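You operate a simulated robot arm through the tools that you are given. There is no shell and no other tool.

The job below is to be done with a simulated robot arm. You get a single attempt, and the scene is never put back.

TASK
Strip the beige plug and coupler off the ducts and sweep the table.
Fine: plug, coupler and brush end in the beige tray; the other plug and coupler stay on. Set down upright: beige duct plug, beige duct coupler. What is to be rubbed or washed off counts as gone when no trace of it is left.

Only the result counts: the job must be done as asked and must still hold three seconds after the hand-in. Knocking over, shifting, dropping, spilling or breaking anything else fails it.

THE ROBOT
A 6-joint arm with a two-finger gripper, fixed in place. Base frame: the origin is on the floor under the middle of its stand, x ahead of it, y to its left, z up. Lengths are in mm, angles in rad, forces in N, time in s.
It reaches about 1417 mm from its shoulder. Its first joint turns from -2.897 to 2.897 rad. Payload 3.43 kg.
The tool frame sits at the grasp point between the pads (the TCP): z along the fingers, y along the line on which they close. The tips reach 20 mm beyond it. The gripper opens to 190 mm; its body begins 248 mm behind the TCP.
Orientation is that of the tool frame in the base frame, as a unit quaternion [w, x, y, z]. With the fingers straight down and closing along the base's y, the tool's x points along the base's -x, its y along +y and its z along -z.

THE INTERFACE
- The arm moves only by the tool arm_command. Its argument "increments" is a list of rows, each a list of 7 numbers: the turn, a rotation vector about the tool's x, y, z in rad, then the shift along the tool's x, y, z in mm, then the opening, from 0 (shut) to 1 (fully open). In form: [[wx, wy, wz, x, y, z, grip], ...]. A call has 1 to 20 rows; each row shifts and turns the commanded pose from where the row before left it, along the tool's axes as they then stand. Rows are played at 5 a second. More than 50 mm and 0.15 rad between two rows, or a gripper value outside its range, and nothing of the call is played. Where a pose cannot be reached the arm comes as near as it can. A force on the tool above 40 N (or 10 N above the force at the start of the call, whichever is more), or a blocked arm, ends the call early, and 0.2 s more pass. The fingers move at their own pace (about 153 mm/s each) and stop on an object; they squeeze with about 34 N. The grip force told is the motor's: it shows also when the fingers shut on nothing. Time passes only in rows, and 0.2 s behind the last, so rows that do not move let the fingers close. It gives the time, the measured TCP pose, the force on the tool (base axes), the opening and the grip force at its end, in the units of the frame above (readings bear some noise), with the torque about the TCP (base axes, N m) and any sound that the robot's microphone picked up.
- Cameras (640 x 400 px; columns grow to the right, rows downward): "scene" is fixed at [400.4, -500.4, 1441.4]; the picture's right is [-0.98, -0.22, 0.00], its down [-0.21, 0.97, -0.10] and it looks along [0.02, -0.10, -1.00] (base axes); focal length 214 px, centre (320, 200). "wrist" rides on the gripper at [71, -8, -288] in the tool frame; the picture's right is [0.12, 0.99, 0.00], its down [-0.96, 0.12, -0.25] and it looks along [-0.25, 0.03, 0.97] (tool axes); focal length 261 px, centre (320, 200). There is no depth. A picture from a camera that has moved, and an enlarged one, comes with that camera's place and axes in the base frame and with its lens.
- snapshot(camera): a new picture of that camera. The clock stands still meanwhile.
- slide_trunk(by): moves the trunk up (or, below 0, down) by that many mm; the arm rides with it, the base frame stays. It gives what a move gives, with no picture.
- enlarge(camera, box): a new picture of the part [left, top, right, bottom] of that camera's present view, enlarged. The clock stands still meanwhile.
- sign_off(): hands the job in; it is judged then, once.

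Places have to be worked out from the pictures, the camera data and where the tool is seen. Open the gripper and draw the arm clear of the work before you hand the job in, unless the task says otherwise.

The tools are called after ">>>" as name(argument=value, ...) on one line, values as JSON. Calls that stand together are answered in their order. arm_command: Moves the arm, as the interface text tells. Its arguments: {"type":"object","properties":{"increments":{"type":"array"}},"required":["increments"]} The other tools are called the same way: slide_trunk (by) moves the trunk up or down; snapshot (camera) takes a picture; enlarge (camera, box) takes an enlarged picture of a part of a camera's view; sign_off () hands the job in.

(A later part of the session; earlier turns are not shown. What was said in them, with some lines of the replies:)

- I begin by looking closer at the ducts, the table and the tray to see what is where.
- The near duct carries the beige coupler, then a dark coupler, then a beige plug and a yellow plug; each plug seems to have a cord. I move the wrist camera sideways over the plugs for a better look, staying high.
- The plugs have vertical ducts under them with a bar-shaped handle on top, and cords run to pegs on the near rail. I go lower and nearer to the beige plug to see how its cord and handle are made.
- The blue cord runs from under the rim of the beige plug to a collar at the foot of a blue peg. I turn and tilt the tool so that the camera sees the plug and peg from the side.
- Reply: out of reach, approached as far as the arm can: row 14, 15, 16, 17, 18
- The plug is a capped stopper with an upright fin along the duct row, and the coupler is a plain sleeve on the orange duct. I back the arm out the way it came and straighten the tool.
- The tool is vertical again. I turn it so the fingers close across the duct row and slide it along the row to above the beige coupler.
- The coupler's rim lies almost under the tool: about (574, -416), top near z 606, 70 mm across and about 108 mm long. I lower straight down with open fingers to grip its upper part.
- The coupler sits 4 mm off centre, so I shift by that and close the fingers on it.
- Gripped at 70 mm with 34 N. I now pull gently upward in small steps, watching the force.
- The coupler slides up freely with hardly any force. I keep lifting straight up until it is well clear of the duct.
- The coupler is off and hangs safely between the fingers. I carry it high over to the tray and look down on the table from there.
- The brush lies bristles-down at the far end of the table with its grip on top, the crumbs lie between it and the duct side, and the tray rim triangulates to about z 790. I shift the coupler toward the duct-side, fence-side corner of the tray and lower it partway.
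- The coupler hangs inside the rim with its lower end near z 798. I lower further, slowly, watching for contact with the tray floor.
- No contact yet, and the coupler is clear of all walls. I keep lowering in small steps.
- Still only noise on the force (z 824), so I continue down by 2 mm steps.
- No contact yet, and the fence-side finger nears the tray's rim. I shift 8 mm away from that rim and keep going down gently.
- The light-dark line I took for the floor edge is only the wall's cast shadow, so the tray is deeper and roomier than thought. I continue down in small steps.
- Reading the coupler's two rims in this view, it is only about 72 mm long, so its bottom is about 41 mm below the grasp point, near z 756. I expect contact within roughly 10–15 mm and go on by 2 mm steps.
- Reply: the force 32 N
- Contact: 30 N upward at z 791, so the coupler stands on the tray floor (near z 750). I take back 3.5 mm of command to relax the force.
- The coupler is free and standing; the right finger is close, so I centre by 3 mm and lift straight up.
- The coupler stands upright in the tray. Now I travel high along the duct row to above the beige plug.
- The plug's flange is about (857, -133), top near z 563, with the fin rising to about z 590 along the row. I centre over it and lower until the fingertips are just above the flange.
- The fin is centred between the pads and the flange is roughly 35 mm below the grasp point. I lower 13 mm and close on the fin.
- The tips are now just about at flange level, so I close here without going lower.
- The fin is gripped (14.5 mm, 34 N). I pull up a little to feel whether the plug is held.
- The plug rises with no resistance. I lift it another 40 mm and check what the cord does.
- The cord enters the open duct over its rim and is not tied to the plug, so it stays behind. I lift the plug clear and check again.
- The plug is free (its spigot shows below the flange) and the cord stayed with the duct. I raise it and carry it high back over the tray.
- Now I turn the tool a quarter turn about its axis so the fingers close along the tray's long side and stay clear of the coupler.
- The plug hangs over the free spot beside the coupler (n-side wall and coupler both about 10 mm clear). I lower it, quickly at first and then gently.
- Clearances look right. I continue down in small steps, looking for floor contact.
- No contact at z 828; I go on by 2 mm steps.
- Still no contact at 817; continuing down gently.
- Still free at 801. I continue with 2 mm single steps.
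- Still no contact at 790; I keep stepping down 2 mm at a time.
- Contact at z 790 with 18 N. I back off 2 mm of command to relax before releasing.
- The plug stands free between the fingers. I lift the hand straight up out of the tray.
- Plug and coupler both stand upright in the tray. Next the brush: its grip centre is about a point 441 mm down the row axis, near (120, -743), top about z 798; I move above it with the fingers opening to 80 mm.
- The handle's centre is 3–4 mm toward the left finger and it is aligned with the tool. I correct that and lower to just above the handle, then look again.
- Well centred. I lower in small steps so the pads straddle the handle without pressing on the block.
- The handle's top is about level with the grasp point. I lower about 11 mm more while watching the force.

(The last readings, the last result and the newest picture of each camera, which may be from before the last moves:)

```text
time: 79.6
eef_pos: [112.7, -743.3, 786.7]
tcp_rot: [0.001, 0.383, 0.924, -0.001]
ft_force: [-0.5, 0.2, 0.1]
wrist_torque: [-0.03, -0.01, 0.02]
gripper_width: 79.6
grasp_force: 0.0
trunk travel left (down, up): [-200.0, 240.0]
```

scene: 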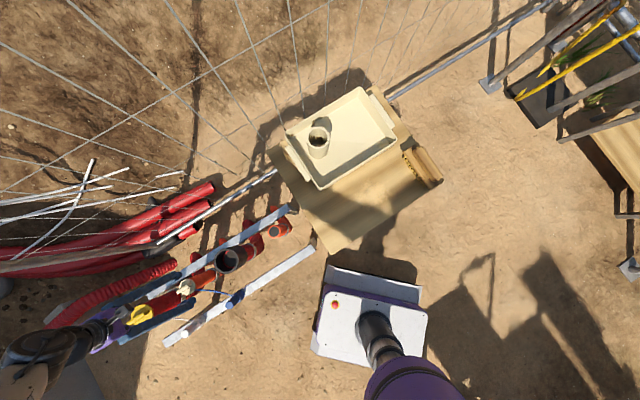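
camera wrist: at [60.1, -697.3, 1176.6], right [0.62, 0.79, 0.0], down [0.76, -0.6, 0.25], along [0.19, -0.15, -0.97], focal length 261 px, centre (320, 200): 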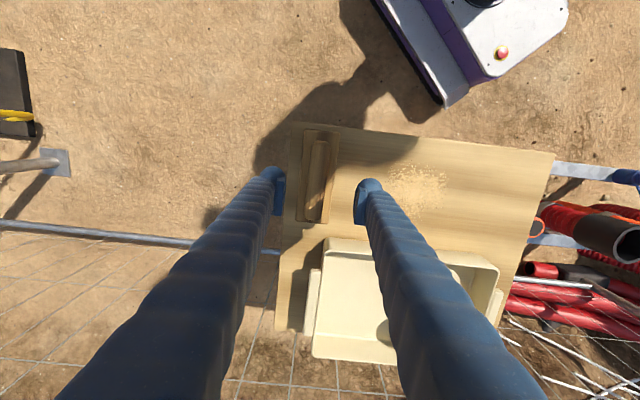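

No contact. I close the fingers; a width near 25 mm means the handle is gripped, near 57 mm the block.

>>> arm_command(increments=[[0, 0, 0, 0, 0, 0, 0.3], [0, 0, 0, 0, 0, 0, 0.2], [0, 0, 0, 0, 0, 0, 0.05], [0, 0, 0, 0, 0, 0, 0], [0, 0, 0, 0, 0, 0, 0]])

>>> enlarge(camera="wrist", box=[220, 120, 420, 260])

```text
time: 80.8
eef_pos: [111.9, -744.1, 788.4]
tcp_rot: [0.001, 0.382, 0.924, -0.001]
ft_force: [-2.5, -5.1, 16.4]
wrist_torque: [0.07, 0.02, 0.04]
gripper_width: 26.8
grasp_force: 34.2
trunk travel left (down, up): [-200.0, 240.0]
```

```text
2.86 times, centred on (320, 190) of wrist
camera zoom: at [56.2, -699.1, 1076.7], right [0.62, 0.79, 0.0], down [0.76, -0.6, 0.25], along [0.19, -0.15, -0.97], focal length 745 px, centre (320, 229)
```

zoom: 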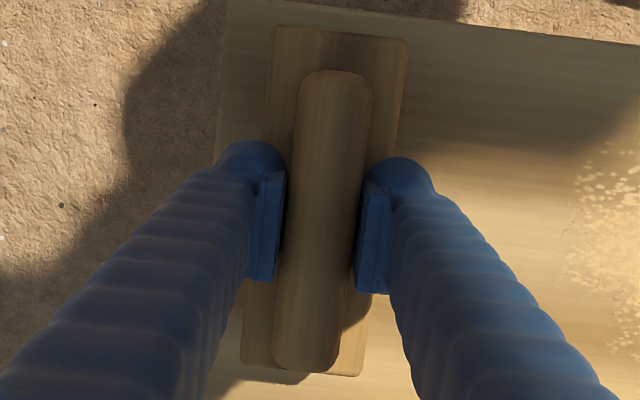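

The handle is held at 27 mm, with the tips resting on the block (16 N down on the table). I ease off about 1 mm and start a short stroke toward the crumbs, keeping light bristle pressure.

>>> arm_command(increments=[[0, 0, 0, 0, 0, -1, 0], [0, 0, 0, 0, 0, 0, 0]])

```text
time: 81.4
eef_pos: [111.4, -742.8, 788.9]
tcp_rot: [0.0, 0.383, 0.924, 0.0]
ft_force: [-0.1, -3.2, 8.0]
wrist_torque: [-0.43, -0.33, -0.11]
gripper_width: 26.9
grasp_force: 34.1
trunk travel left (down, up): [-200.0, 240.0]
```

>>> arm_command(increments=[[0, 0, 0, 0, 12, 0, 0], [0, 0, 0, 0, 20, 0, 0], [0, 0, 0, 0, 20, 0, 0], [0, 0, 0, 0, 0, 0, 0]])

>>> snapshot(camera="wrist")

>>> enlarge(camera="scene", box=[330, 110, 460, 220])

```text
time: 82.4
eef_pos: [149.5, -706.7, 788.9]
tcp_rot: [0.0, 0.383, 0.924, 0.0]
ft_force: [0.0, 0.7, 9.1]
wrist_torque: [-0.21, -0.34, -0.01]
gripper_width: 27.0
grasp_force: 34.0
trunk travel left (down, up): [-200.0, 240.0]
```

```text
taken
camera wrist: at [94.2, -661.5, 1076.8], right [0.62, 0.79, 0.0], down [0.76, -0.6, 0.25], along [0.19, -0.15, -0.97], focal length 261 px, centre (320, 200)
```

wrist: 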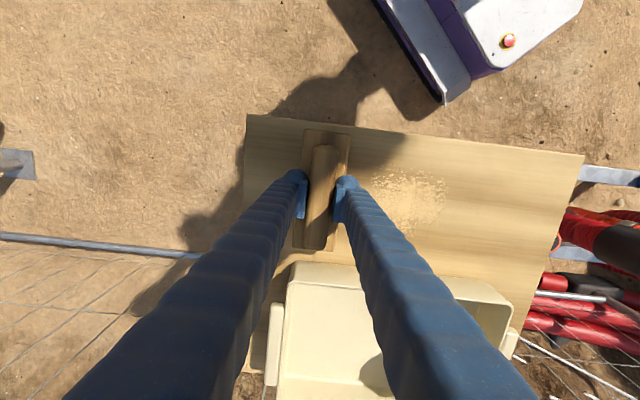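

```text
3.64 times, centred on (395, 165) of scene
camera zoom: at [400.4, -500.4, 1441.4], right [-0.98, -0.22, 0.0], down [-0.21, 0.97, -0.1], along [0.02, -0.1, -1.0], focal length 780 px, centre (47, 327)
```

zoom: 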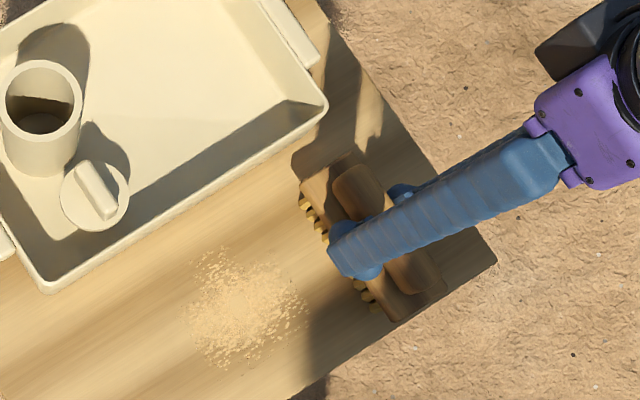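

The brush glides with about 9 N of pressure. I shift a little toward the tray to centre on the crumbs and make a full stroke across them.

>>> arm_command(increments=[[0, 0, 0, -15, 0, 0, 0], [0, 0, 0, 0, 20, 0, 0], [0, 0, 0, 0, 20, 0, 0], [0, 0, 0, 0, 20, 0, 0], [0, 0, 0, 0, 20, 0, 0], [0, 0, 0, 0, 20, 0, 0], [0, 0, 0, 0, 20, 0, 0], [0, 0, 0, 0, 20, 0, 0], [0, 0, 0, 0, 20, 0, 0], [0, 0, 0, 0, 20, 0, 0], [0, 0, 0, 0, 20, 0, 0], [0, 0, 0, 0, 20, 0, 0], [0, 0, 0, 0, 20, 0, 0], [0, 0, 0, 0, 0, 0, 0]])

>>> snapshot(camera="wrist")

>>> enlarge(camera="scene", box=[270, 110, 450, 250])

```text
time: 85.4
eef_pos: [328.5, -547.3, 788.9]
tcp_rot: [-0.001, 0.383, 0.924, 0.0]
ft_force: [-0.2, -0.7, 0.1]
wrist_torque: [0.0, -0.02, -0.01]
gripper_width: 26.9
grasp_force: 33.8
trunk travel left (down, up): [-200.0, 240.0]
```

```text
taken
camera wrist: at [273.2, -503.0, 1076.9], right [0.62, 0.79, 0.0], down [0.76, -0.6, 0.25], along [0.19, -0.15, -0.97], focal length 261 px, centre (320, 200)
```

wrist: 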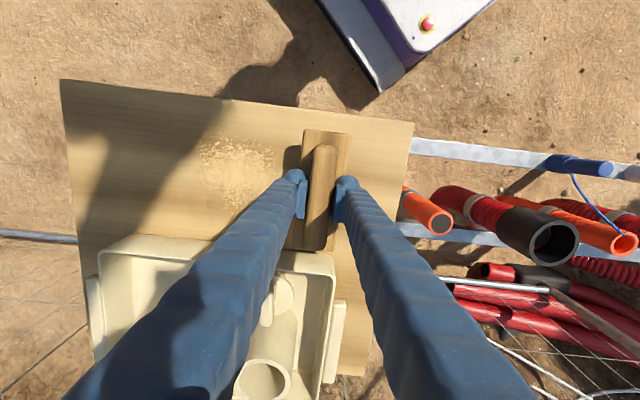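

```text
2.86 times, centred on (360, 180) of scene
camera zoom: at [400.4, -500.4, 1441.4], right [-0.98, -0.22, 0.0], down [-0.21, 0.97, -0.1], along [0.02, -0.1, -1.0], focal length 613 px, centre (206, 257)
```

zoom: 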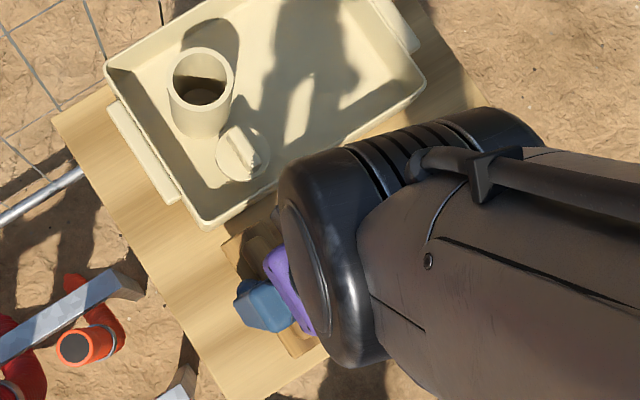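

>>> enlarge(camera="wrist", box=[160, 100, 380, 260])

```text
2.50 times, centred on (270, 180) of wrist
camera zoom: at [273.2, -503.0, 1076.9], right [0.62, 0.79, 0.0], down [0.76, -0.6, 0.25], along [0.19, -0.15, -0.97], focal length 652 px, centre (445, 250)
```

zoom: 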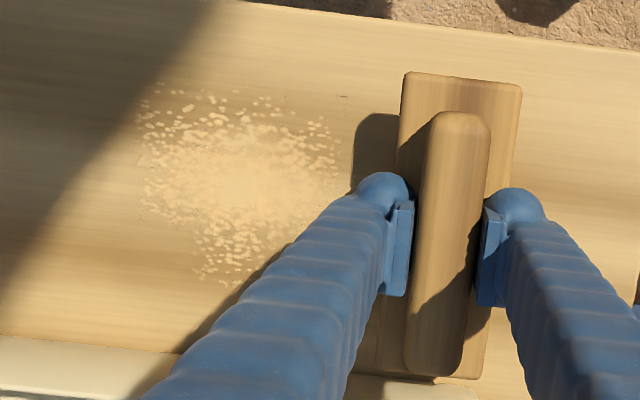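

The crumbs are still there and the contact force fell to zero during the stroke, so the bristles lost pressure. I press down in small steps to get firm contact again.

>>> arm_command(increments=[[0, 0, 0, 0, 0, 1.5, 0], [0, 0, 0, 0, 0, 0, 0]])

```text
time: 86.0
eef_pos: [328.6, -547.6, 787.6]
tcp_rot: [0.001, 0.383, 0.924, -0.002]
ft_force: [2.2, 4.4, 26.6]
wrist_torque: [0.49, 0.27, -0.01]
gripper_width: 26.9
grasp_force: 33.7
trunk travel left (down, up): [-200.0, 240.0]
```

1.5 mm gives 27 N, so the contact is stiff. I ease off half a millimetre and sweep back across the crumbs.

>>> arm_command(increments=[[0, 0, 0, 0, 0, -0.5, 0], [0, 0, 0, 0, -20, 0, 0], [0, 0, 0, 0, -20, 0, 0], [0, 0, 0, 0, -20, 0, 0], [0, 0, 0, 0, -20, 0, 0], [0, 0, 0, 0, 0, 0, 0]])

>>> snapshot(camera="wrist")

```text
time: 87.4
eef_pos: [272.5, -602.4, 788.2]
tcp_rot: [0.0, 0.384, 0.923, -0.001]
ft_force: [6.4, 5.7, 36.8]
wrist_torque: [0.17, -0.05, -0.22]
gripper_width: 26.8
grasp_force: 34.4
trunk travel left (down, up): [-200.0, 240.0]
```

```text
taken
camera wrist: at [217.5, -558.7, 1076.5], right [0.62, 0.79, 0.0], down [0.76, -0.6, 0.25], along [0.19, -0.15, -0.97], focal length 261 px, centre (320, 200)
```

wrist: 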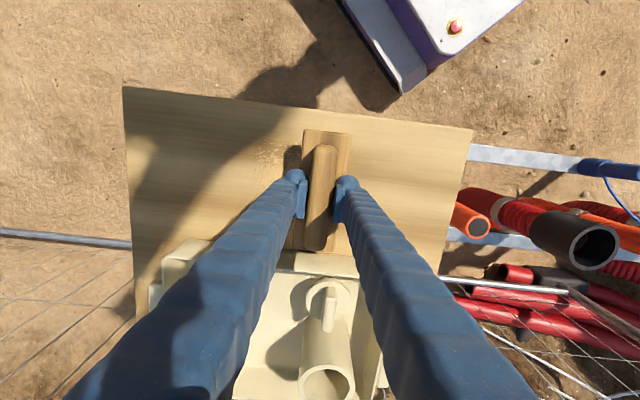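

Pressure has risen to 37 N going this way, so I ease off 1 mm and look at whether the swept part came clean.

>>> arm_command(increments=[[0, 0, 0, 0, 0, -1, 0], [0, 0, 0, 0, 0, 0, 0]])

>>> enlarge(camera="wrist", box=[200, 100, 420, 260])

```text
time: 88.0
eef_pos: [273.0, -602.9, 788.4]
tcp_rot: [0.0, 0.382, 0.924, 0.0]
ft_force: [3.5, 1.6, 16.1]
wrist_torque: [-0.3, -0.3, 0.08]
gripper_width: 26.8
grasp_force: 33.5
trunk travel left (down, up): [-200.0, 240.0]
```

```text
2.50 times, centred on (310, 180) of wrist
camera zoom: at [217.6, -559.0, 1076.5], right [0.62, 0.79, 0.0], down [0.76, -0.6, 0.25], along [0.19, -0.15, -0.97], focal length 652 px, centre (345, 250)
```

zoom: 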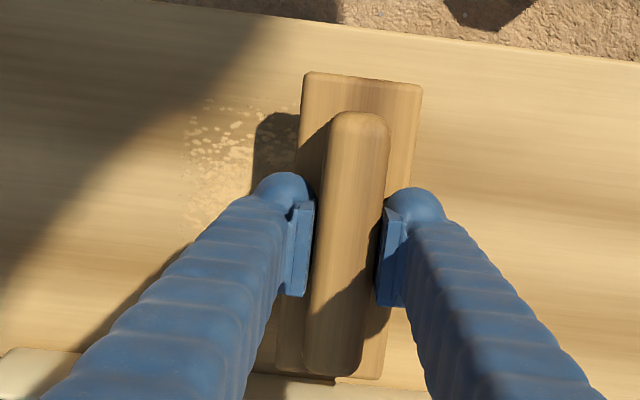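

The swept side looks clean. At about 16 N I continue the stroke across the rest.

>>> arm_command(increments=[[0, 0, 0, 0, -15, 0, 0], [0, 0, 0, 0, -15, 0, 0], [0, 0, 0, 0, -15, 0, 0], [0, 0, 0, 0, 0, 0, 0]])

>>> enlarge(camera="wrist", box=[200, 100, 420, 260])

```text
time: 89.0
eef_pos: [241.7, -634.1, 787.4]
tcp_rot: [-0.001, 0.384, 0.924, 0.0]
ft_force: [1.0, 3.3, 7.4]
wrist_torque: [0.09, 0.12, -0.08]
gripper_width: 26.8
grasp_force: 34.0
trunk travel left (down, up): [-200.0, 240.0]
```

```text
2.50 times, centred on (310, 180) of wrist
camera zoom: at [186.3, -590.7, 1076.6], right [0.62, 0.79, 0.0], down [0.76, -0.6, 0.25], along [0.19, -0.15, -0.97], focal length 652 px, centre (345, 250)
```

zoom: 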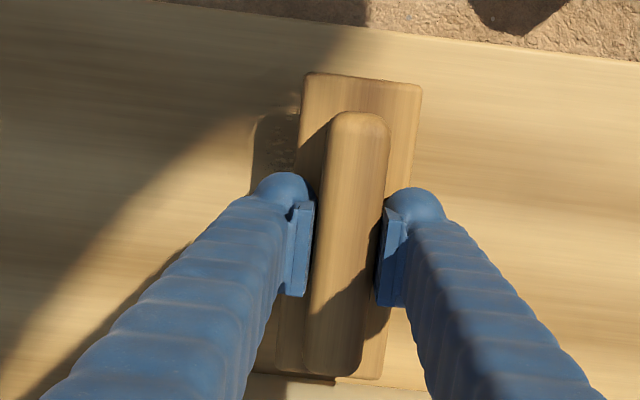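

It works: the table behind the brush is clean. I continue the stroke past the far end of the crumbs.

>>> arm_command(increments=[[0, 0, 0, 0, -12, 0.3, 0], [0, 0, 0, 0, -15, 0, 0], [0, 0, 0, 0, -15, 0, 0], [0, 0, 0, 0, -15, 0, 0], [0, 0, 0, 0, 0, 0, 0]])

>>> enlarge(camera="wrist", box=[180, 100, 480, 260])

```text
time: 90.2
eef_pos: [197.7, -675.3, 788.1]
tcp_rot: [-0.001, 0.383, 0.924, 0.0]
ft_force: [-1.1, 0.9, 7.5]
wrist_torque: [-0.08, 0.12, -0.04]
gripper_width: 26.9
grasp_force: 34.0
trunk travel left (down, up): [-200.0, 240.0]
```

```text
2.13 times, centred on (330, 180) of wrist
camera zoom: at [143.1, -632.0, 1076.7], right [0.62, 0.79, 0.0], down [0.76, -0.6, 0.25], along [0.19, -0.15, -0.97], focal length 556 px, centre (299, 243)
```

zoom: 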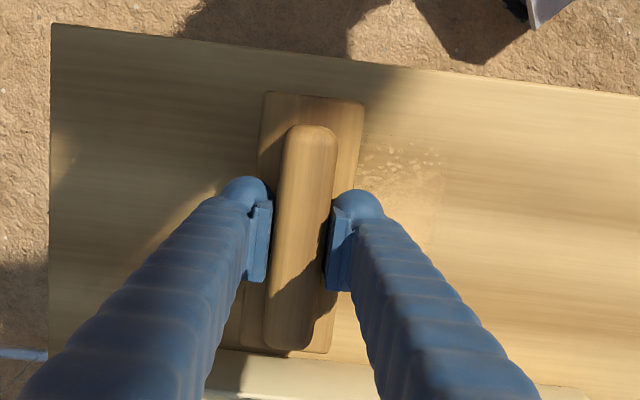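

Some faint residue remains where the pressure was light. I finish this stroke, then press to roughly 20 N for the next passes.

>>> arm_command(increments=[[0, 0, 0, 0, -15, 0, 0], [0, 0, 0, 0, -15, 0, 0], [0, 0, 0, 0, -10, 0, 0], [0, 0, 0, 0, 0, 0.5, 0], [0, 0, 0, 0, 0, 0, 0]])

>>> enlarge(camera="wrist", box=[260, 90, 540, 260])

```text
time: 91.4
eef_pos: [173.1, -702.4, 787.2]
tcp_rot: [0.0, 0.383, 0.924, 0.001]
ft_force: [3.7, 4.8, 14.0]
wrist_torque: [0.25, 0.01, -0.01]
gripper_width: 27.0
grasp_force: 33.9
trunk travel left (down, up): [-200.0, 240.0]
```

```text
2.29 times, centred on (400, 175) of wrist
camera zoom: at [117.1, -659.2, 1076.6], right [0.62, 0.79, 0.0], down [0.76, -0.6, 0.25], along [0.19, -0.15, -0.97], focal length 596 px, centre (137, 257)
```

zoom: 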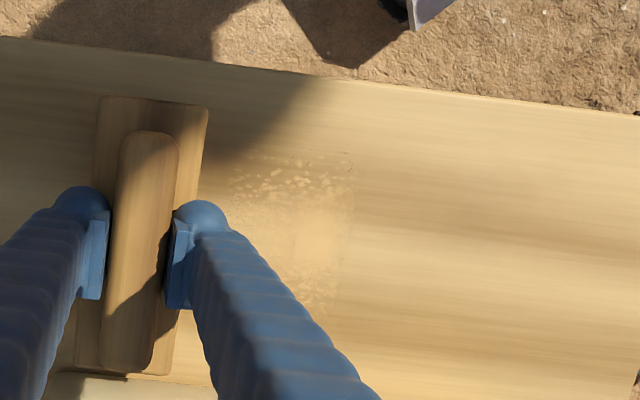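

Much of it is gone; a second pass at this firmer pressure follows, moving back over the same strip.

>>> arm_command(increments=[[0, 0, 0, 0, 15, 0, 0], [0, 0, 0, 0, 15, 0, 0], [0, 0, 0, 0, 15, 0, 0], [0, 0, 0, 0, 15, 0, 0], [0, 0, 0, 0, 15, 0, 0], [0, 0, 0, 0, 15, 0, 0], [0, 0, 0, 0, 15, 0, 0], [0, 0, 0, 0, 0, 0, 0]])

```text
time: 93.2
eef_pos: [247.6, -630.9, 786.8]
tcp_rot: [0.001, 0.383, 0.924, 0.0]
ft_force: [-0.1, -4.6, 25.4]
wrist_torque: [0.05, -0.04, 0.15]
gripper_width: 26.8
grasp_force: 34.2
trunk travel left (down, up): [-200.0, 240.0]
```

>>> arm_command(increments=[[0, 0, 0, 0, 15, 0, 0], [0, 0, 0, 0, 15, 0, 0], [0, 0, 0, 0, 15, 0, 0], [0, 0, 0, 0, 15, 0, 0], [0, 0, 0, 0, 15, 0, 0], [0, 0, 0, 0, 15, 0, 0], [0, 0, 0, 0, 0, 0, 0]])

>>> enlarge(camera="wrist", box=[100, 90, 380, 260])

```text
time: 94.8
eef_pos: [309.1, -566.7, 788.4]
tcp_rot: [0.0, 0.384, 0.923, 0.0]
ft_force: [-2.4, -4.0, 29.5]
wrist_torque: [-0.06, -0.09, 0.13]
gripper_width: 26.8
grasp_force: 34.1
trunk travel left (down, up): [-200.0, 240.0]
```

```text
2.29 times, centred on (240, 175) of wrist
camera zoom: at [253.3, -521.5, 1076.5], right [0.62, 0.79, 0.0], down [0.76, -0.6, 0.25], along [0.19, -0.15, -0.97], focal length 596 px, centre (503, 257)
```

zoom: 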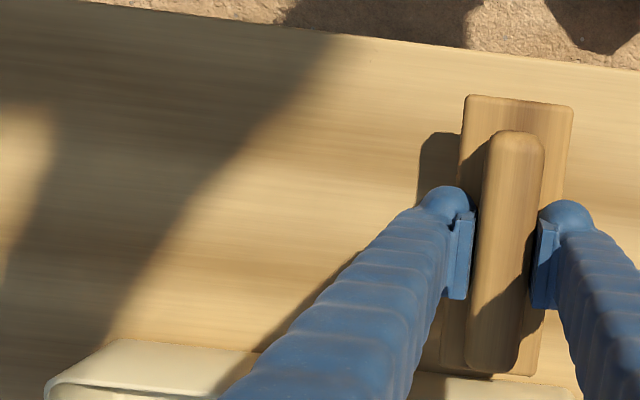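

The crumbs look gone. For safety I make another pass back, shifted 14 mm toward the tray, to be sure both edges are covered.

>>> arm_command(increments=[[0, 0, 0, -14, 0, -0.5, 0], [0, 0, 0, 0, -15, 0, 0], [0, 0, 0, 0, -15, 0, 0], [0, 0, 0, 0, -15, 0, 0], [0, 0, 0, 0, -15, 0, 0], [0, 0, 0, 0, -15, 0, 0], [0, 0, 0, 0, -15, 0, 0], [0, 0, 0, 0, 0, 0, 0]])

```text
time: 96.6
eef_pos: [253.7, -640.8, 786.6]
tcp_rot: [0.0, 0.383, 0.924, 0.0]
ft_force: [-1.8, -1.5, 4.9]
wrist_torque: [-0.34, -0.07, -0.07]
gripper_width: 26.8
grasp_force: 34.3
trunk travel left (down, up): [-200.0, 240.0]
```

>>> arm_command(increments=[[0, 0, 0, 0, -12, 0.5, 0], [0, 0, 0, 0, -15, 0, 0], [0, 0, 0, 0, -15, 0, 0], [0, 0, 0, 0, -15, 0, 0], [0, 0, 0, 0, -15, 0, 0], [0, 0, 0, 0, -15, 0, 0], [0, 0, 0, 0, -15, 0, 0], [0, 0, 0, 0, 0, 0, 0]])

>>> snapshot(camera="wrist")

>>> enlarge(camera="scene", box=[270, 110, 450, 250])

```text
time: 98.4
eef_pos: [185.4, -710.8, 787.7]
tcp_rot: [-0.001, 0.383, 0.924, 0.0]
ft_force: [0.3, 2.8, 16.5]
wrist_torque: [-0.01, 0.01, 0.01]
gripper_width: 27.0
grasp_force: 34.1
trunk travel left (down, up): [-200.0, 240.0]
```

```text
taken
camera wrist: at [129.0, -668.0, 1076.5], right [0.62, 0.79, 0.0], down [0.76, -0.6, 0.25], along [0.19, -0.15, -0.97], focal length 261 px, centre (320, 200)
```

wrist: 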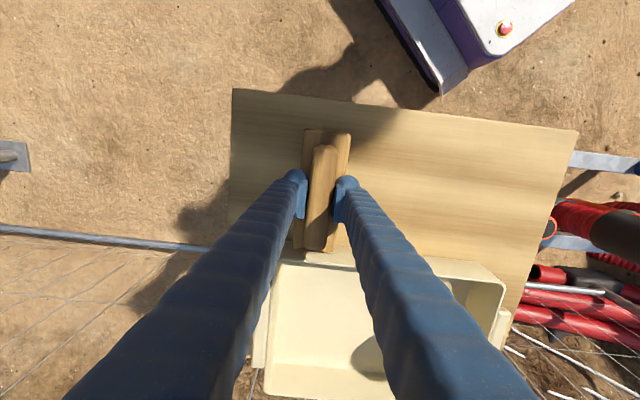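

```text
2.86 times, centred on (360, 180) of scene
camera zoom: at [400.4, -500.4, 1441.4], right [-0.98, -0.22, 0.0], down [-0.21, 0.97, -0.1], along [0.02, -0.1, -1.0], focal length 613 px, centre (206, 257)
```

zoom: 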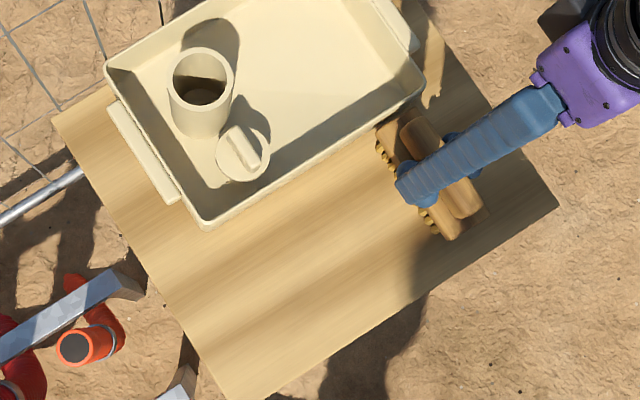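

>>> enlarge(camera="scene", box=[320, 150, 410, 220])

>>> enlarge(camera="wrist", box=[330, 100, 530, 260])

```text
5.71 times, centred on (365, 185) of scene
camera zoom: at [400.4, -500.4, 1441.4], right [-0.98, -0.22, 0.0], down [-0.21, 0.97, -0.1], along [0.02, -0.1, -1.0], focal length 1226 px, centre (63, 286)
```

zoom: 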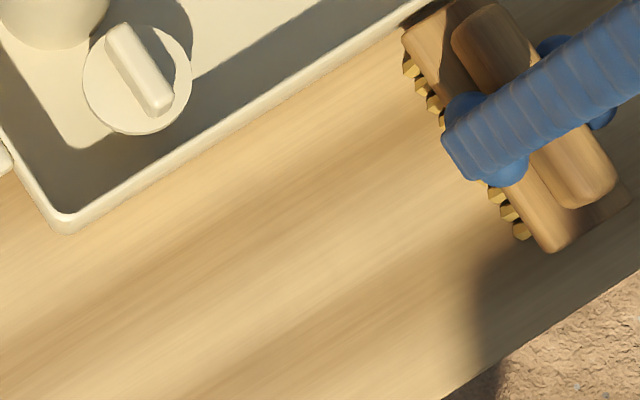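

```text
2.50 times, centred on (430, 180) of wrist
camera zoom: at [129.0, -668.0, 1076.5], right [0.62, 0.79, 0.0], down [0.76, -0.6, 0.25], along [0.19, -0.15, -0.97], focal length 652 px, centre (45, 250)
```

zoom: 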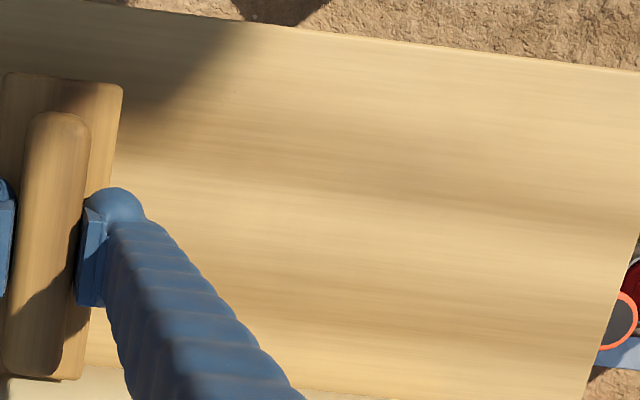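

The wood looks clean in both views. To leave no faint trace I make two more passes, the first shifted toward the robot side.

>>> arm_command(increments=[[0, 0, 0, 28, 0, 0, 0], [0, 0, 0, 0, 15, 0, 0], [0, 0, 0, 0, 15, 0, 0], [0, 0, 0, 0, 15, 0, 0], [0, 0, 0, 0, 15, 0, 0], [0, 0, 0, 0, 15, 0, 0], [0, 0, 0, 0, 15, 0, 0], [0, 0, 0, 0, 0, 0, 0]])

```text
time: 100.2
eef_pos: [227.5, -628.1, 787.7]
tcp_rot: [0.001, 0.383, 0.924, 0.0]
ft_force: [-2.1, -5.0, 24.3]
wrist_torque: [-0.18, -0.1, 0.08]
gripper_width: 27.0
grasp_force: 34.1
trunk travel left (down, up): [-200.0, 240.0]
```

>>> arm_command(increments=[[0, 0, 0, 0, 15, 0, 0], [0, 0, 0, 0, 15, 0, 0], [0, 0, 0, 0, 15, 0, 0], [0, 0, 0, 0, 15, 0, 0], [0, 0, 0, 0, 15, 0, 0], [0, 0, 0, 0, 15, 0, 0], [0, 0, 0, 0, 0, 0, 0]])

```text
time: 101.7
eef_pos: [291.5, -564.1, 787.0]
tcp_rot: [0.001, 0.382, 0.924, -0.001]
ft_force: [-1.5, 3.3, 14.8]
wrist_torque: [0.73, 0.45, 0.1]
gripper_width: 26.7
grasp_force: 33.8
trunk travel left (down, up): [-200.0, 240.0]
stopped in row 7: the force on the tool passed its limit at 47 N (the readings are from after the stop); the commanded pose is now the measured one
```

A brief 47 N spike stopped the last idle row; the reading is back to 15 N and nothing moved otherwise. I ease slightly and make the return pass along the middle.

>>> arm_command(increments=[[0, 0, 0, -16, 0, -0.2, 0], [0, 0, 0, 0, -15, 0, 0], [0, 0, 0, 0, -15, 0, 0], [0, 0, 0, 0, -15, 0, 0], [0, 0, 0, 0, -15, 0, 0], [0, 0, 0, 0, -15, 0, 0], [0, 0, 0, 0, 0, 0, 0]])

```text
time: 103.3
eef_pos: [249.4, -628.9, 788.1]
tcp_rot: [0.001, 0.381, 0.924, -0.001]
ft_force: [-1.7, -0.1, 5.7]
wrist_torque: [0.04, 0.12, 0.01]
gripper_width: 27.1
grasp_force: 34.3
trunk travel left (down, up): [-200.0, 240.0]
```

>>> arm_command(increments=[[0, 0, 0, 0, -12, 0.3, 0], [0, 0, 0, 0, -15, 0, 0], [0, 0, 0, 0, -15, 0, 0], [0, 0, 0, 0, -15, 0, 0], [0, 0, 0, 0, -15, 0, 0], [0, 0, 0, 0, -15, 0, 0], [0, 0, 0, 0, 0, 0, 0]])

>>> enlarge(camera="wrist", box=[330, 90, 560, 270])

>>> enlarge(camera="scene", box=[300, 150, 420, 250])

```text
time: 104.9
eef_pos: [187.6, -688.9, 787.9]
tcp_rot: [0.001, 0.382, 0.924, -0.002]
ft_force: [1.7, 0.8, 6.8]
wrist_torque: [0.03, -0.02, -0.08]
gripper_width: 26.9
grasp_force: 34.1
trunk travel left (down, up): [-200.0, 240.0]
```

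```text
2.22 times, centred on (445, 180) of wrist
camera zoom: at [132.4, -645.0, 1076.6], right [0.62, 0.79, 0.0], down [0.76, -0.6, 0.25], along [0.2, -0.15, -0.97], focal length 579 px, centre (42, 244)
```

zoom: 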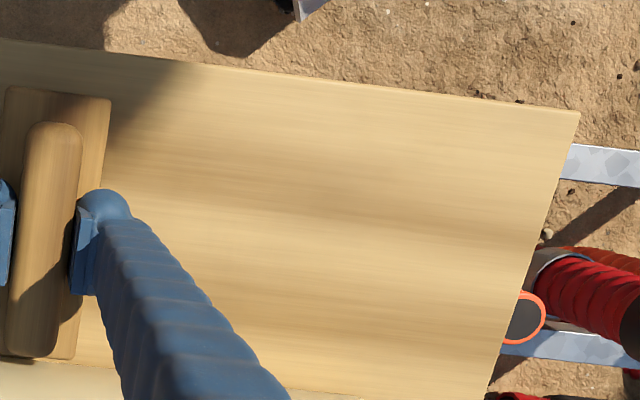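

```text
4.00 times, centred on (360, 200) of scene
camera zoom: at [400.4, -500.4, 1441.4], right [-0.98, -0.22, 0.0], down [-0.21, 0.97, -0.1], along [0.02, -0.1, -1.0], focal length 858 px, centre (160, 200)
```

zoom: 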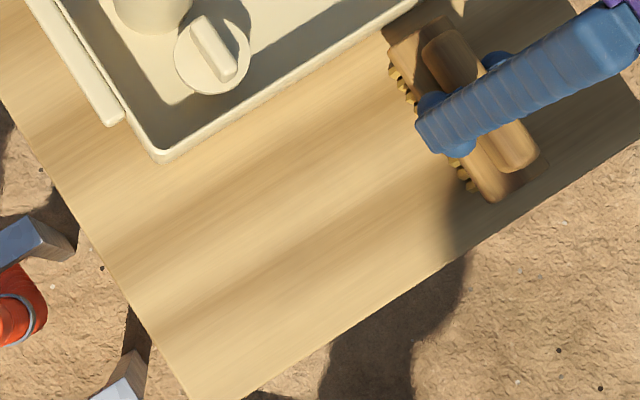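

The table is clean in both views. I lift the brush and carry it over the free end of the tray.

>>> arm_command(increments=[[0, 0, 0, 0, 0, -20, 0], [0, 0, 0, 0, 0, -40, 0], [0, 0, 0, 0, 0, -40, 0], [0, 0, 0, 0, 0, -40, 0], [0, 0, 0, -41.6, 5.9, 0, 0], [0, 0, 0, -41.6, 5.9, 0, 0], [0, 0, 0, -41.6, 5.9, 0, 0], [0, 0, 0, -41.6, 5.9, 0, 0], [0, 0, 0, -41.6, 5.9, 0, 0], [0, 0, 0, 0, 0, 0, 0]])

>>> snapshot(camera="wrist")

>>> enlarge(camera="scene", box=[270, 80, 450, 220])

```text
time: 107.1
eef_pos: [360.1, -817.2, 927.0]
tcp_rot: [0.001, 0.383, 0.924, 0.0]
ft_force: [-0.5, 0.0, -2.9]
wrist_torque: [0.07, 0.01, 0.02]
gripper_width: 27.1
grasp_force: 33.7
trunk travel left (down, up): [-200.0, 240.0]
```

```text
taken
camera wrist: at [303.5, -773.1, 1215.6], right [0.62, 0.79, 0.0], down [0.76, -0.6, 0.25], along [0.19, -0.15, -0.97], focal length 261 px, centre (320, 200)
```

wrist: 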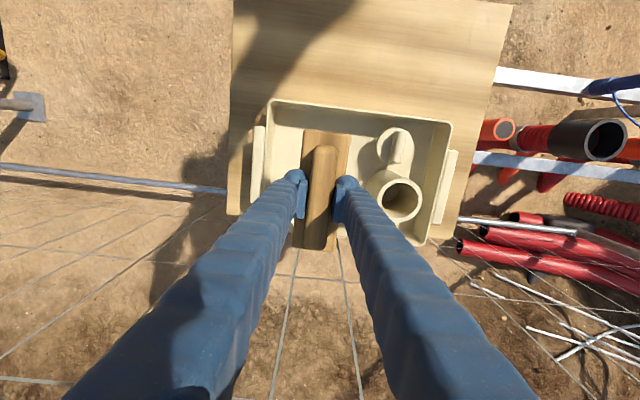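

```text
2.86 times, centred on (360, 150) of scene
camera zoom: at [400.4, -500.4, 1441.4], right [-0.98, -0.22, 0.0], down [-0.21, 0.97, -0.1], along [0.02, -0.1, -1.0], focal length 613 px, centre (206, 343)
```

zoom: 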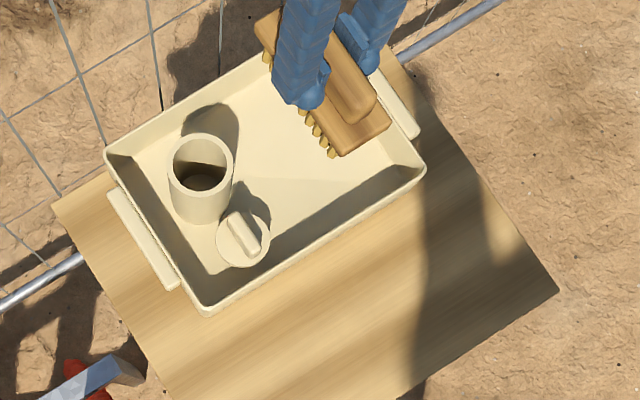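

>>> enlarge(camera="wrist", box=[220, 80, 480, 260])

```text
2.22 times, centred on (350, 170) of wrist
camera zoom: at [303.5, -773.1, 1215.6], right [0.62, 0.79, 0.0], down [0.76, -0.6, 0.25], along [0.19, -0.15, -0.97], focal length 579 px, centre (253, 267)
```

zoom: 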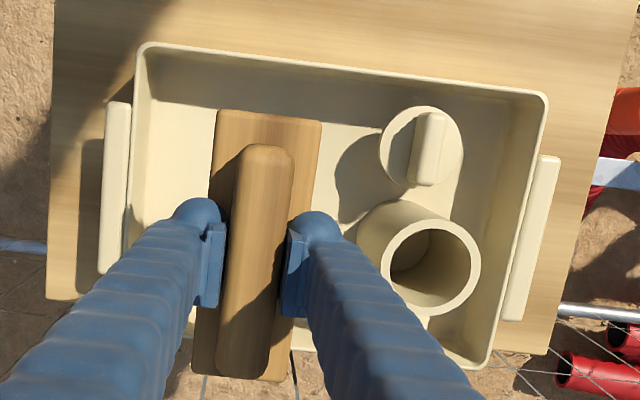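

The tray rim spans about n 723–935 here, so I shift 3 mm to centre the brush and lower it to just above the rim for a check.

>>> arm_command(increments=[[0, 0, 0, 3.5, 0, 30, 0], [0, 0, 0, 0, 0, 30, 0], [0, 0, 0, 0, 0, 20, 0], [0, 0, 0, 0, 0, 0, 0]])

>>> enlarge(camera="wrist", box=[200, 80, 480, 280])

>>> enlarge(camera="scene", box=[290, 80, 420, 180])

```text
time: 108.1
eef_pos: [352.4, -816.0, 846.8]
tcp_rot: [0.0, 0.383, 0.924, 0.0]
ft_force: [0.5, -0.8, -1.7]
wrist_torque: [-0.01, -0.01, -0.01]
gripper_width: 26.6
grasp_force: 33.5
trunk travel left (down, up): [-200.0, 240.0]
```

```text
2.00 times, centred on (340, 180) of wrist
camera zoom: at [298.2, -770.4, 1135.8], right [0.62, 0.79, 0.0], down [0.76, -0.6, 0.25], along [0.19, -0.15, -0.97], focal length 521 px, centre (280, 240)
```

zoom: 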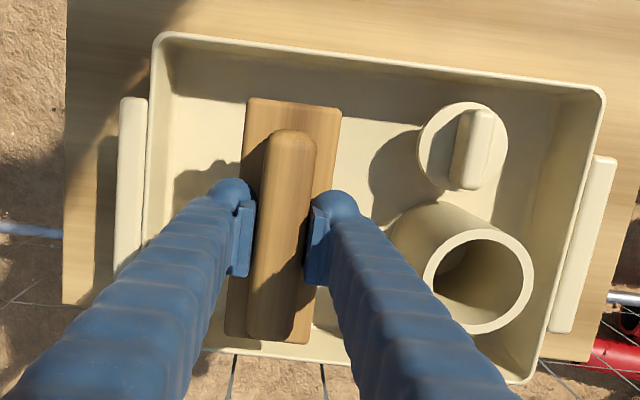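

```text
4.00 times, centred on (355, 130) of scene
camera zoom: at [400.4, -500.4, 1441.4], right [-0.98, -0.22, 0.0], down [-0.21, 0.97, -0.1], along [0.02, -0.1, -1.0], focal length 858 px, centre (180, 480)
```

zoom: 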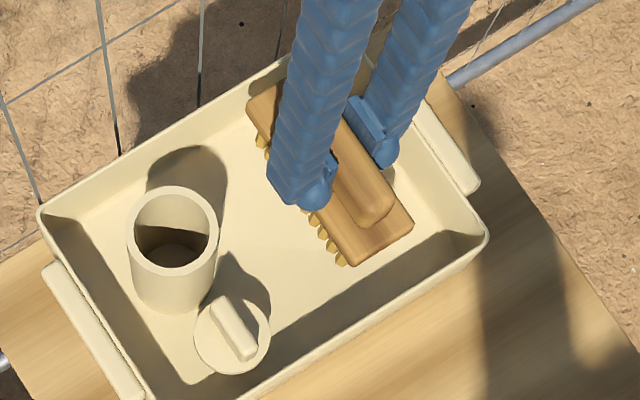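

The brush is well inside the rim on all sides. I lower it further and then slowly to the floor.

>>> arm_command(increments=[[0, 0, 0, 0, 0, 12, 0], [0, 0, 0, 0, 0, 12, 0], [0, 0, 0, 0, 0, 10, 0], [0, 0, 0, 0, 0, 6, 0], [0, 0, 0, 0, 0, 0, 0]])

```text
time: 109.3
eef_pos: [354.2, -815.2, 807.5]
tcp_rot: [0.0, 0.383, 0.924, 0.001]
ft_force: [-0.1, 0.3, -2.3]
wrist_torque: [0.02, 0.04, 0.01]
gripper_width: 27.0
grasp_force: 33.8
trunk travel left (down, up): [-200.0, 240.0]
```

>>> arm_command(increments=[[0, 0, 0, 0, 0, 3, 0], [0, 0, 0, 0, 0, 2, 0], [0, 0, 0, 0, 0, 2, 0], [0, 0, 0, 0, 0, 0, 0]])

>>> enlarge(camera="wrist", box=[200, 80, 480, 280])

```text
time: 110.3
eef_pos: [353.7, -814.7, 800.0]
tcp_rot: [0.001, 0.383, 0.924, 0.0]
ft_force: [0.1, -0.4, -2.5]
wrist_torque: [0.0, 0.0, -0.02]
gripper_width: 26.8
grasp_force: 34.0
trunk travel left (down, up): [-200.0, 240.0]
```

```text
2.00 times, centred on (340, 180) of wrist
camera zoom: at [298.5, -770.0, 1088.5], right [0.62, 0.79, 0.0], down [0.76, -0.6, 0.25], along [0.19, -0.15, -0.97], focal length 521 px, centre (280, 240)
```

zoom: 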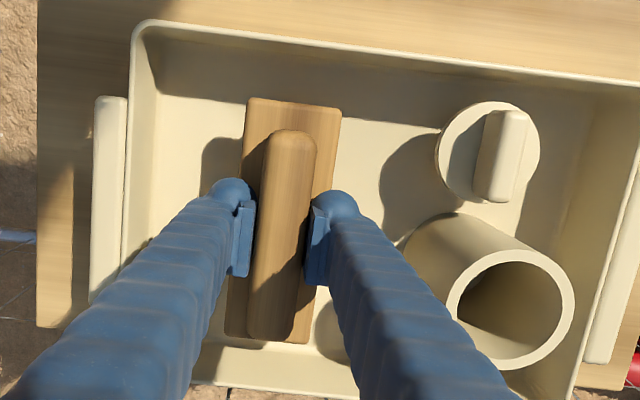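

>>> arm_command(increments=[[0, 0, 0, 0, 0, 2, 0], [0, 0, 0, 0, 0, 2, 0], [0, 0, 0, 0, 0, 0, 0]])

```text
time: 111.1
eef_pos: [353.6, -814.8, 795.3]
tcp_rot: [0.0, 0.383, 0.924, -0.001]
ft_force: [-0.2, 0.7, -3.0]
wrist_torque: [0.02, -0.01, 0.0]
gripper_width: 27.1
grasp_force: 33.8
trunk travel left (down, up): [-200.0, 240.0]
```

No floor contact yet at 795; I step down 1.5 mm at a time.

>>> arm_command(increments=[[0, 0, 0, 0, 0, 1.5, 0], [0, 0, 0, 0, 0, 0, 0]])

```text
time: 111.7
eef_pos: [354.9, -813.4, 793.5]
tcp_rot: [0.0, 0.382, 0.924, 0.0]
ft_force: [0.1, 0.1, -1.5]
wrist_torque: [0.03, -0.02, 0.02]
gripper_width: 26.9
grasp_force: 34.4
trunk travel left (down, up): [-200.0, 240.0]
```

>>> arm_command(increments=[[0, 0, 0, 0, 0, 1.5, 0], [0, 0, 0, 0, 0, 0, 0]])

```text
time: 112.3
eef_pos: [353.4, -813.4, 792.6]
tcp_rot: [0.0, 0.383, 0.924, 0.0]
ft_force: [-0.8, -0.2, -2.0]
wrist_torque: [0.02, 0.0, 0.0]
gripper_width: 26.8
grasp_force: 34.2
trunk travel left (down, up): [-200.0, 240.0]
```

>>> arm_command(increments=[[0, 0, 0, 0, 0, 1.5, 0], [0, 0, 0, 0, 0, 0, 0]])

```text
time: 112.9
eef_pos: [353.3, -814.2, 792.2]
tcp_rot: [0.0, 0.383, 0.924, -0.001]
ft_force: [-0.6, 0.4, 0.5]
wrist_torque: [0.01, -0.09, -0.01]
gripper_width: 26.9
grasp_force: 33.7
trunk travel left (down, up): [-200.0, 240.0]
```

The weight has gone off the tool, so the bristles just touch the floor. I open the fingers a little and check.

>>> arm_command(increments=[[0, 0, 0, 0, 0, 0.3, 0], [0, 0, 0, 0, 0, 0, 0.16], [0, 0, 0, 0, 0, 0, 0.22], [0, 0, 0, 0, 0, 0, 0.24], [0, 0, 0, 0, 0, 0, 0.24]])

>>> enlarge(camera="wrist", box=[200, 80, 480, 280])

```text
time: 114.1
eef_pos: [353.9, -814.3, 790.2]
tcp_rot: [0.0, 0.383, 0.924, 0.0]
ft_force: [0.4, -0.9, 0.2]
wrist_torque: [-0.04, -0.01, 0.04]
gripper_width: 45.4
grasp_force: 0.0
trunk travel left (down, up): [-200.0, 240.0]
```

```text
2.00 times, centred on (340, 180) of wrist
camera zoom: at [298.2, -769.5, 1079.9], right [0.62, 0.79, 0.0], down [0.76, -0.6, 0.25], along [0.19, -0.15, -0.97], focal length 521 px, centre (280, 240)
```

zoom: 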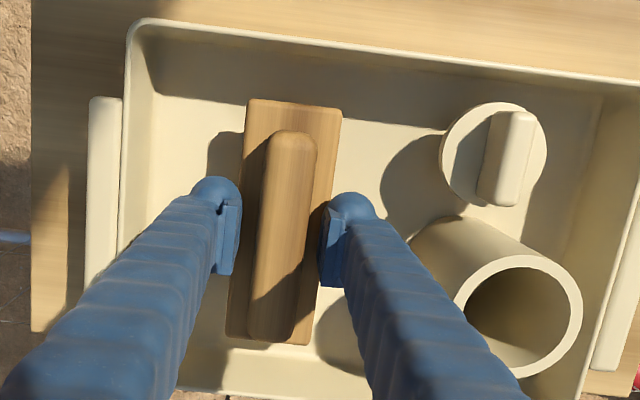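

The brush rests in the tray, free of the fingers. I lift the hand straight up, then look at everything.

>>> arm_command(increments=[[0, 0, 0, 0, 0, -8, 0.24], [0, 0, 0, 0, 0, -15, 0.24], [0, 0, 0, 0, 0, -30, 0.24], [0, 0, 0, 0, 0, -45, 0.24], [0, 0, 0, 0, 0, -45, 0.24], [0, 0, 0, 0, 0, -45, 0.24], [0, 0, 0, 30, 0, -30, 0.4], [0, 0, 0, 40, 10, -20, 0.6], [0, 0, 0, 45, 10, 0, 0.8], [0, 0, 0, 45, 10, 0, 1], [0, 0, 0, 45, 10, 0, 1], [0, 0, 0, 0, 0, 0, 1]])

>>> snapshot(camera="wrist")

>>> snapshot(camera="scene")

```text
time: 116.7
eef_pos: [234.9, -640.4, 1028.7]
tcp_rot: [0.001, 0.383, 0.924, -0.002]
ft_force: [0.2, 0.7, 0.5]
wrist_torque: [-0.11, -0.03, 0.02]
gripper_width: 189.7
grasp_force: 0.0
trunk travel left (down, up): [-200.0, 240.0]
```

```text
taken
camera wrist: at [180.0, -596.7, 1318.1], right [0.62, 0.79, 0.0], down [0.76, -0.6, 0.25], along [0.19, -0.15, -0.97], focal length 261 px, centre (320, 200)
```

wrist: 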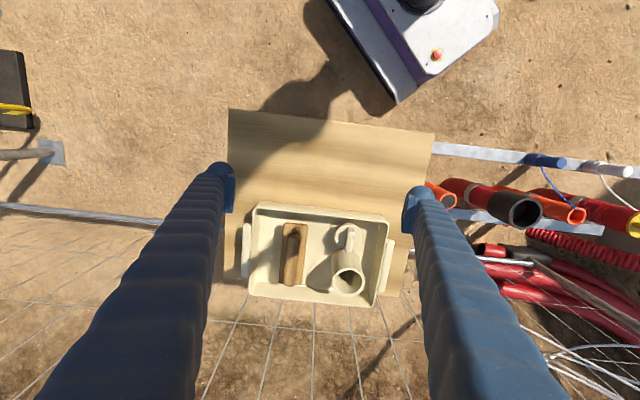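

```text
taken
```

scene: 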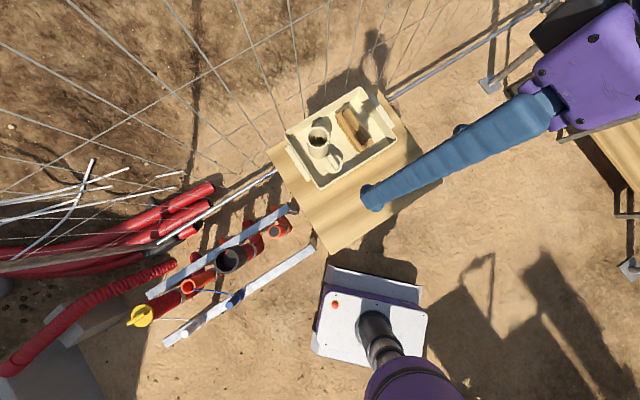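

>>> enlarge(camera="wrist", box=[210, 100, 450, 310])

>>> enlarge(camera="wrist", box=[230, 110, 430, 220])

>>> enlarge(camera="scene", box=[260, 80, 410, 250])

>>> enlarge(camera="scene", box=[110, 200, 330, 350])

```text
1.90 times, centred on (330, 205) of wrist
camera zoom: at [180.0, -596.7, 1318.1], right [0.62, 0.79, 0.0], down [0.76, -0.6, 0.25], along [0.19, -0.15, -0.97], focal length 496 px, centre (301, 190)
```

zoom: 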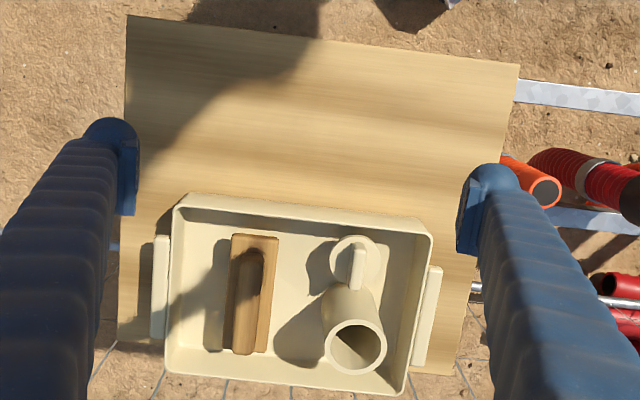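

```text
3.20 times, centred on (330, 165) of wrist
camera zoom: at [180.0, -596.7, 1318.1], right [0.62, 0.79, 0.0], down [0.76, -0.6, 0.25], along [0.19, -0.15, -0.97], focal length 834 px, centre (288, 312)
```

zoom: 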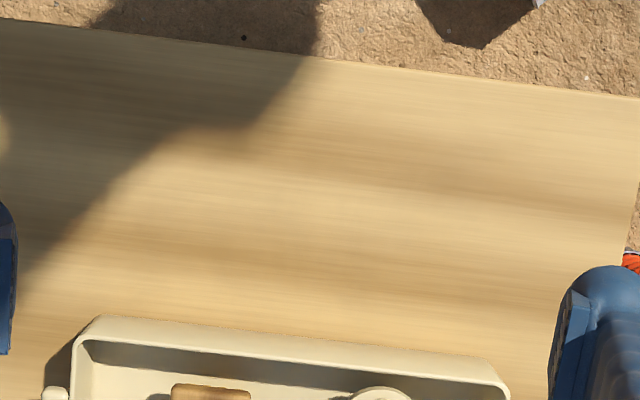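

```text
2.35 times, centred on (335, 165) of scene
camera zoom: at [400.4, -500.4, 1441.4], right [-0.98, -0.22, 0.0], down [-0.21, 0.97, -0.1], along [0.02, -0.1, -1.0], focal length 505 px, centre (285, 282)
```

zoom: 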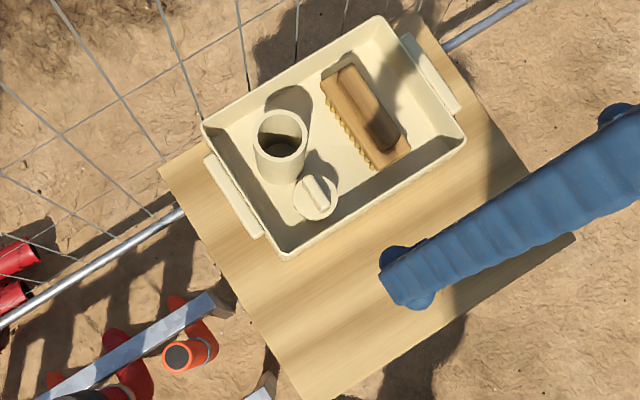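

```text
2.67 times, centred on (220, 275) of scene
camera zoom: at [400.4, -500.4, 1441.4], right [-0.98, -0.22, 0.0], down [-0.21, 0.97, -0.1], along [0.02, -0.1, -1.0], focal length 572 px, centre (587, 0)
```

zoom: 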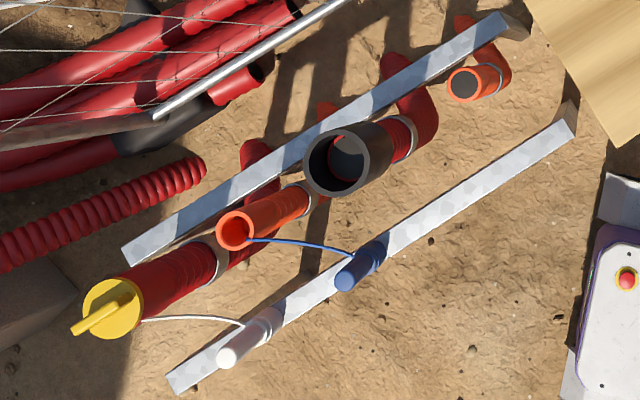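

All three items lie in the tray, plug and coupler upright, and the yellow plug and dark coupler are untouched. I draw the arm up and away and take a last look at the table.

>>> arm_command(increments=[[0, 0, 0, 0, 30, -35, 1], [0, 0, 0, 0, 30, -35, 1], [0, 0, 0, 0, 35, -30, 1], [0, 0, 0, 0, 45, 0, 1], [0, 0, 0, 0, 45, 0, 1], [0, 0, 0, 0, 45, 0, 1], [0, 0, 0, 0, 45, 0, 1], [0, 0, 0, 0, 45, 0, 1], [0, 0, 0, 0, 45, 0, 1], [0, 0, 0, 0, 45, 0, 1], [0, 0, 0, 0, 45, 0, 1], [0, 0, 0, 0, 0, 0, 1], [0, 0, 0, 0, 0, 0, 1]])

>>> snapshot(camera="scene")

>>> enlarge(camera="scene", box=[260, 80, 450, 260])

>>> enlarge(camera="scene", box=[310, 150, 430, 250])

```text
time: 119.5
eef_pos: [558.1, -320.0, 1129.4]
tcp_rot: [0.0, 0.383, 0.924, -0.001]
ft_force: [-0.1, -0.9, 0.5]
wrist_torque: [0.08, 0.0, 0.01]
gripper_width: 190.1
grasp_force: 0.1
trunk travel left (down, up): [-200.0, 240.0]
```

```text
taken
```

scene: 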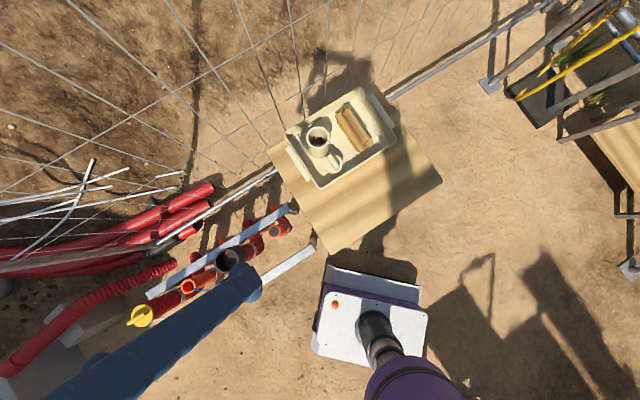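

```text
2.22 times, centred on (355, 170) of scene
camera zoom: at [400.4, -500.4, 1441.4], right [-0.98, -0.22, 0.0], down [-0.21, 0.97, -0.1], along [0.02, -0.1, -1.0], focal length 477 px, centre (242, 267)
```

zoom: 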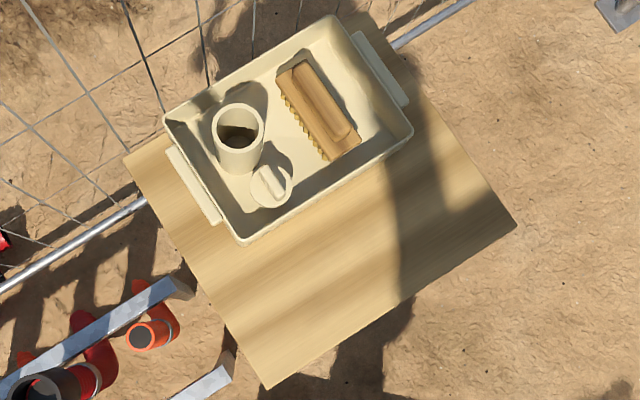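

```text
4.00 times, centred on (370, 200) of scene
camera zoom: at [400.4, -500.4, 1441.4], right [-0.98, -0.22, 0.0], down [-0.21, 0.97, -0.1], along [0.02, -0.1, -1.0], focal length 858 px, centre (120, 200)
```

zoom: 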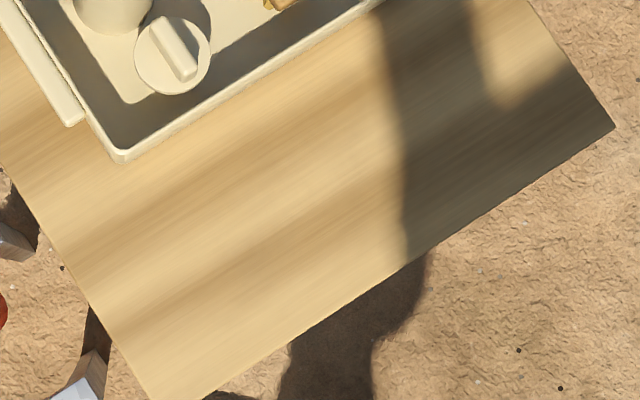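

The table is clean. Plug, coupler and brush stand in the beige tray, the other plug and coupler are still on their ducts, the gripper is open and the arm is clear. I hand the job in.

>>> sign_off()

```text
The job is handed in.
```

The job is handed in, and the last pictures show it done as asked; I have no verdict from the judging yet.

- **Plug and coupler:** the beige plug and beige coupler are off their ducts. Both stand upright in the beige tray.
- **Table:** swept in several passes. Neither camera shows any trace of the crumbs.
- **Brush:** lies in the tray beside the plug and coupler.
- **Other fittings:** the yellow plug and dark coupler are still on their ducts. The blue cord stayed with the duct when the beige plug came out.

One sweeping stroke briefly spiked to 47 N and was cut short by the force limit. The pictures afterward show nothing shifted or damaged. The gripper is open and the arm is parked high, clear of the table and tray.
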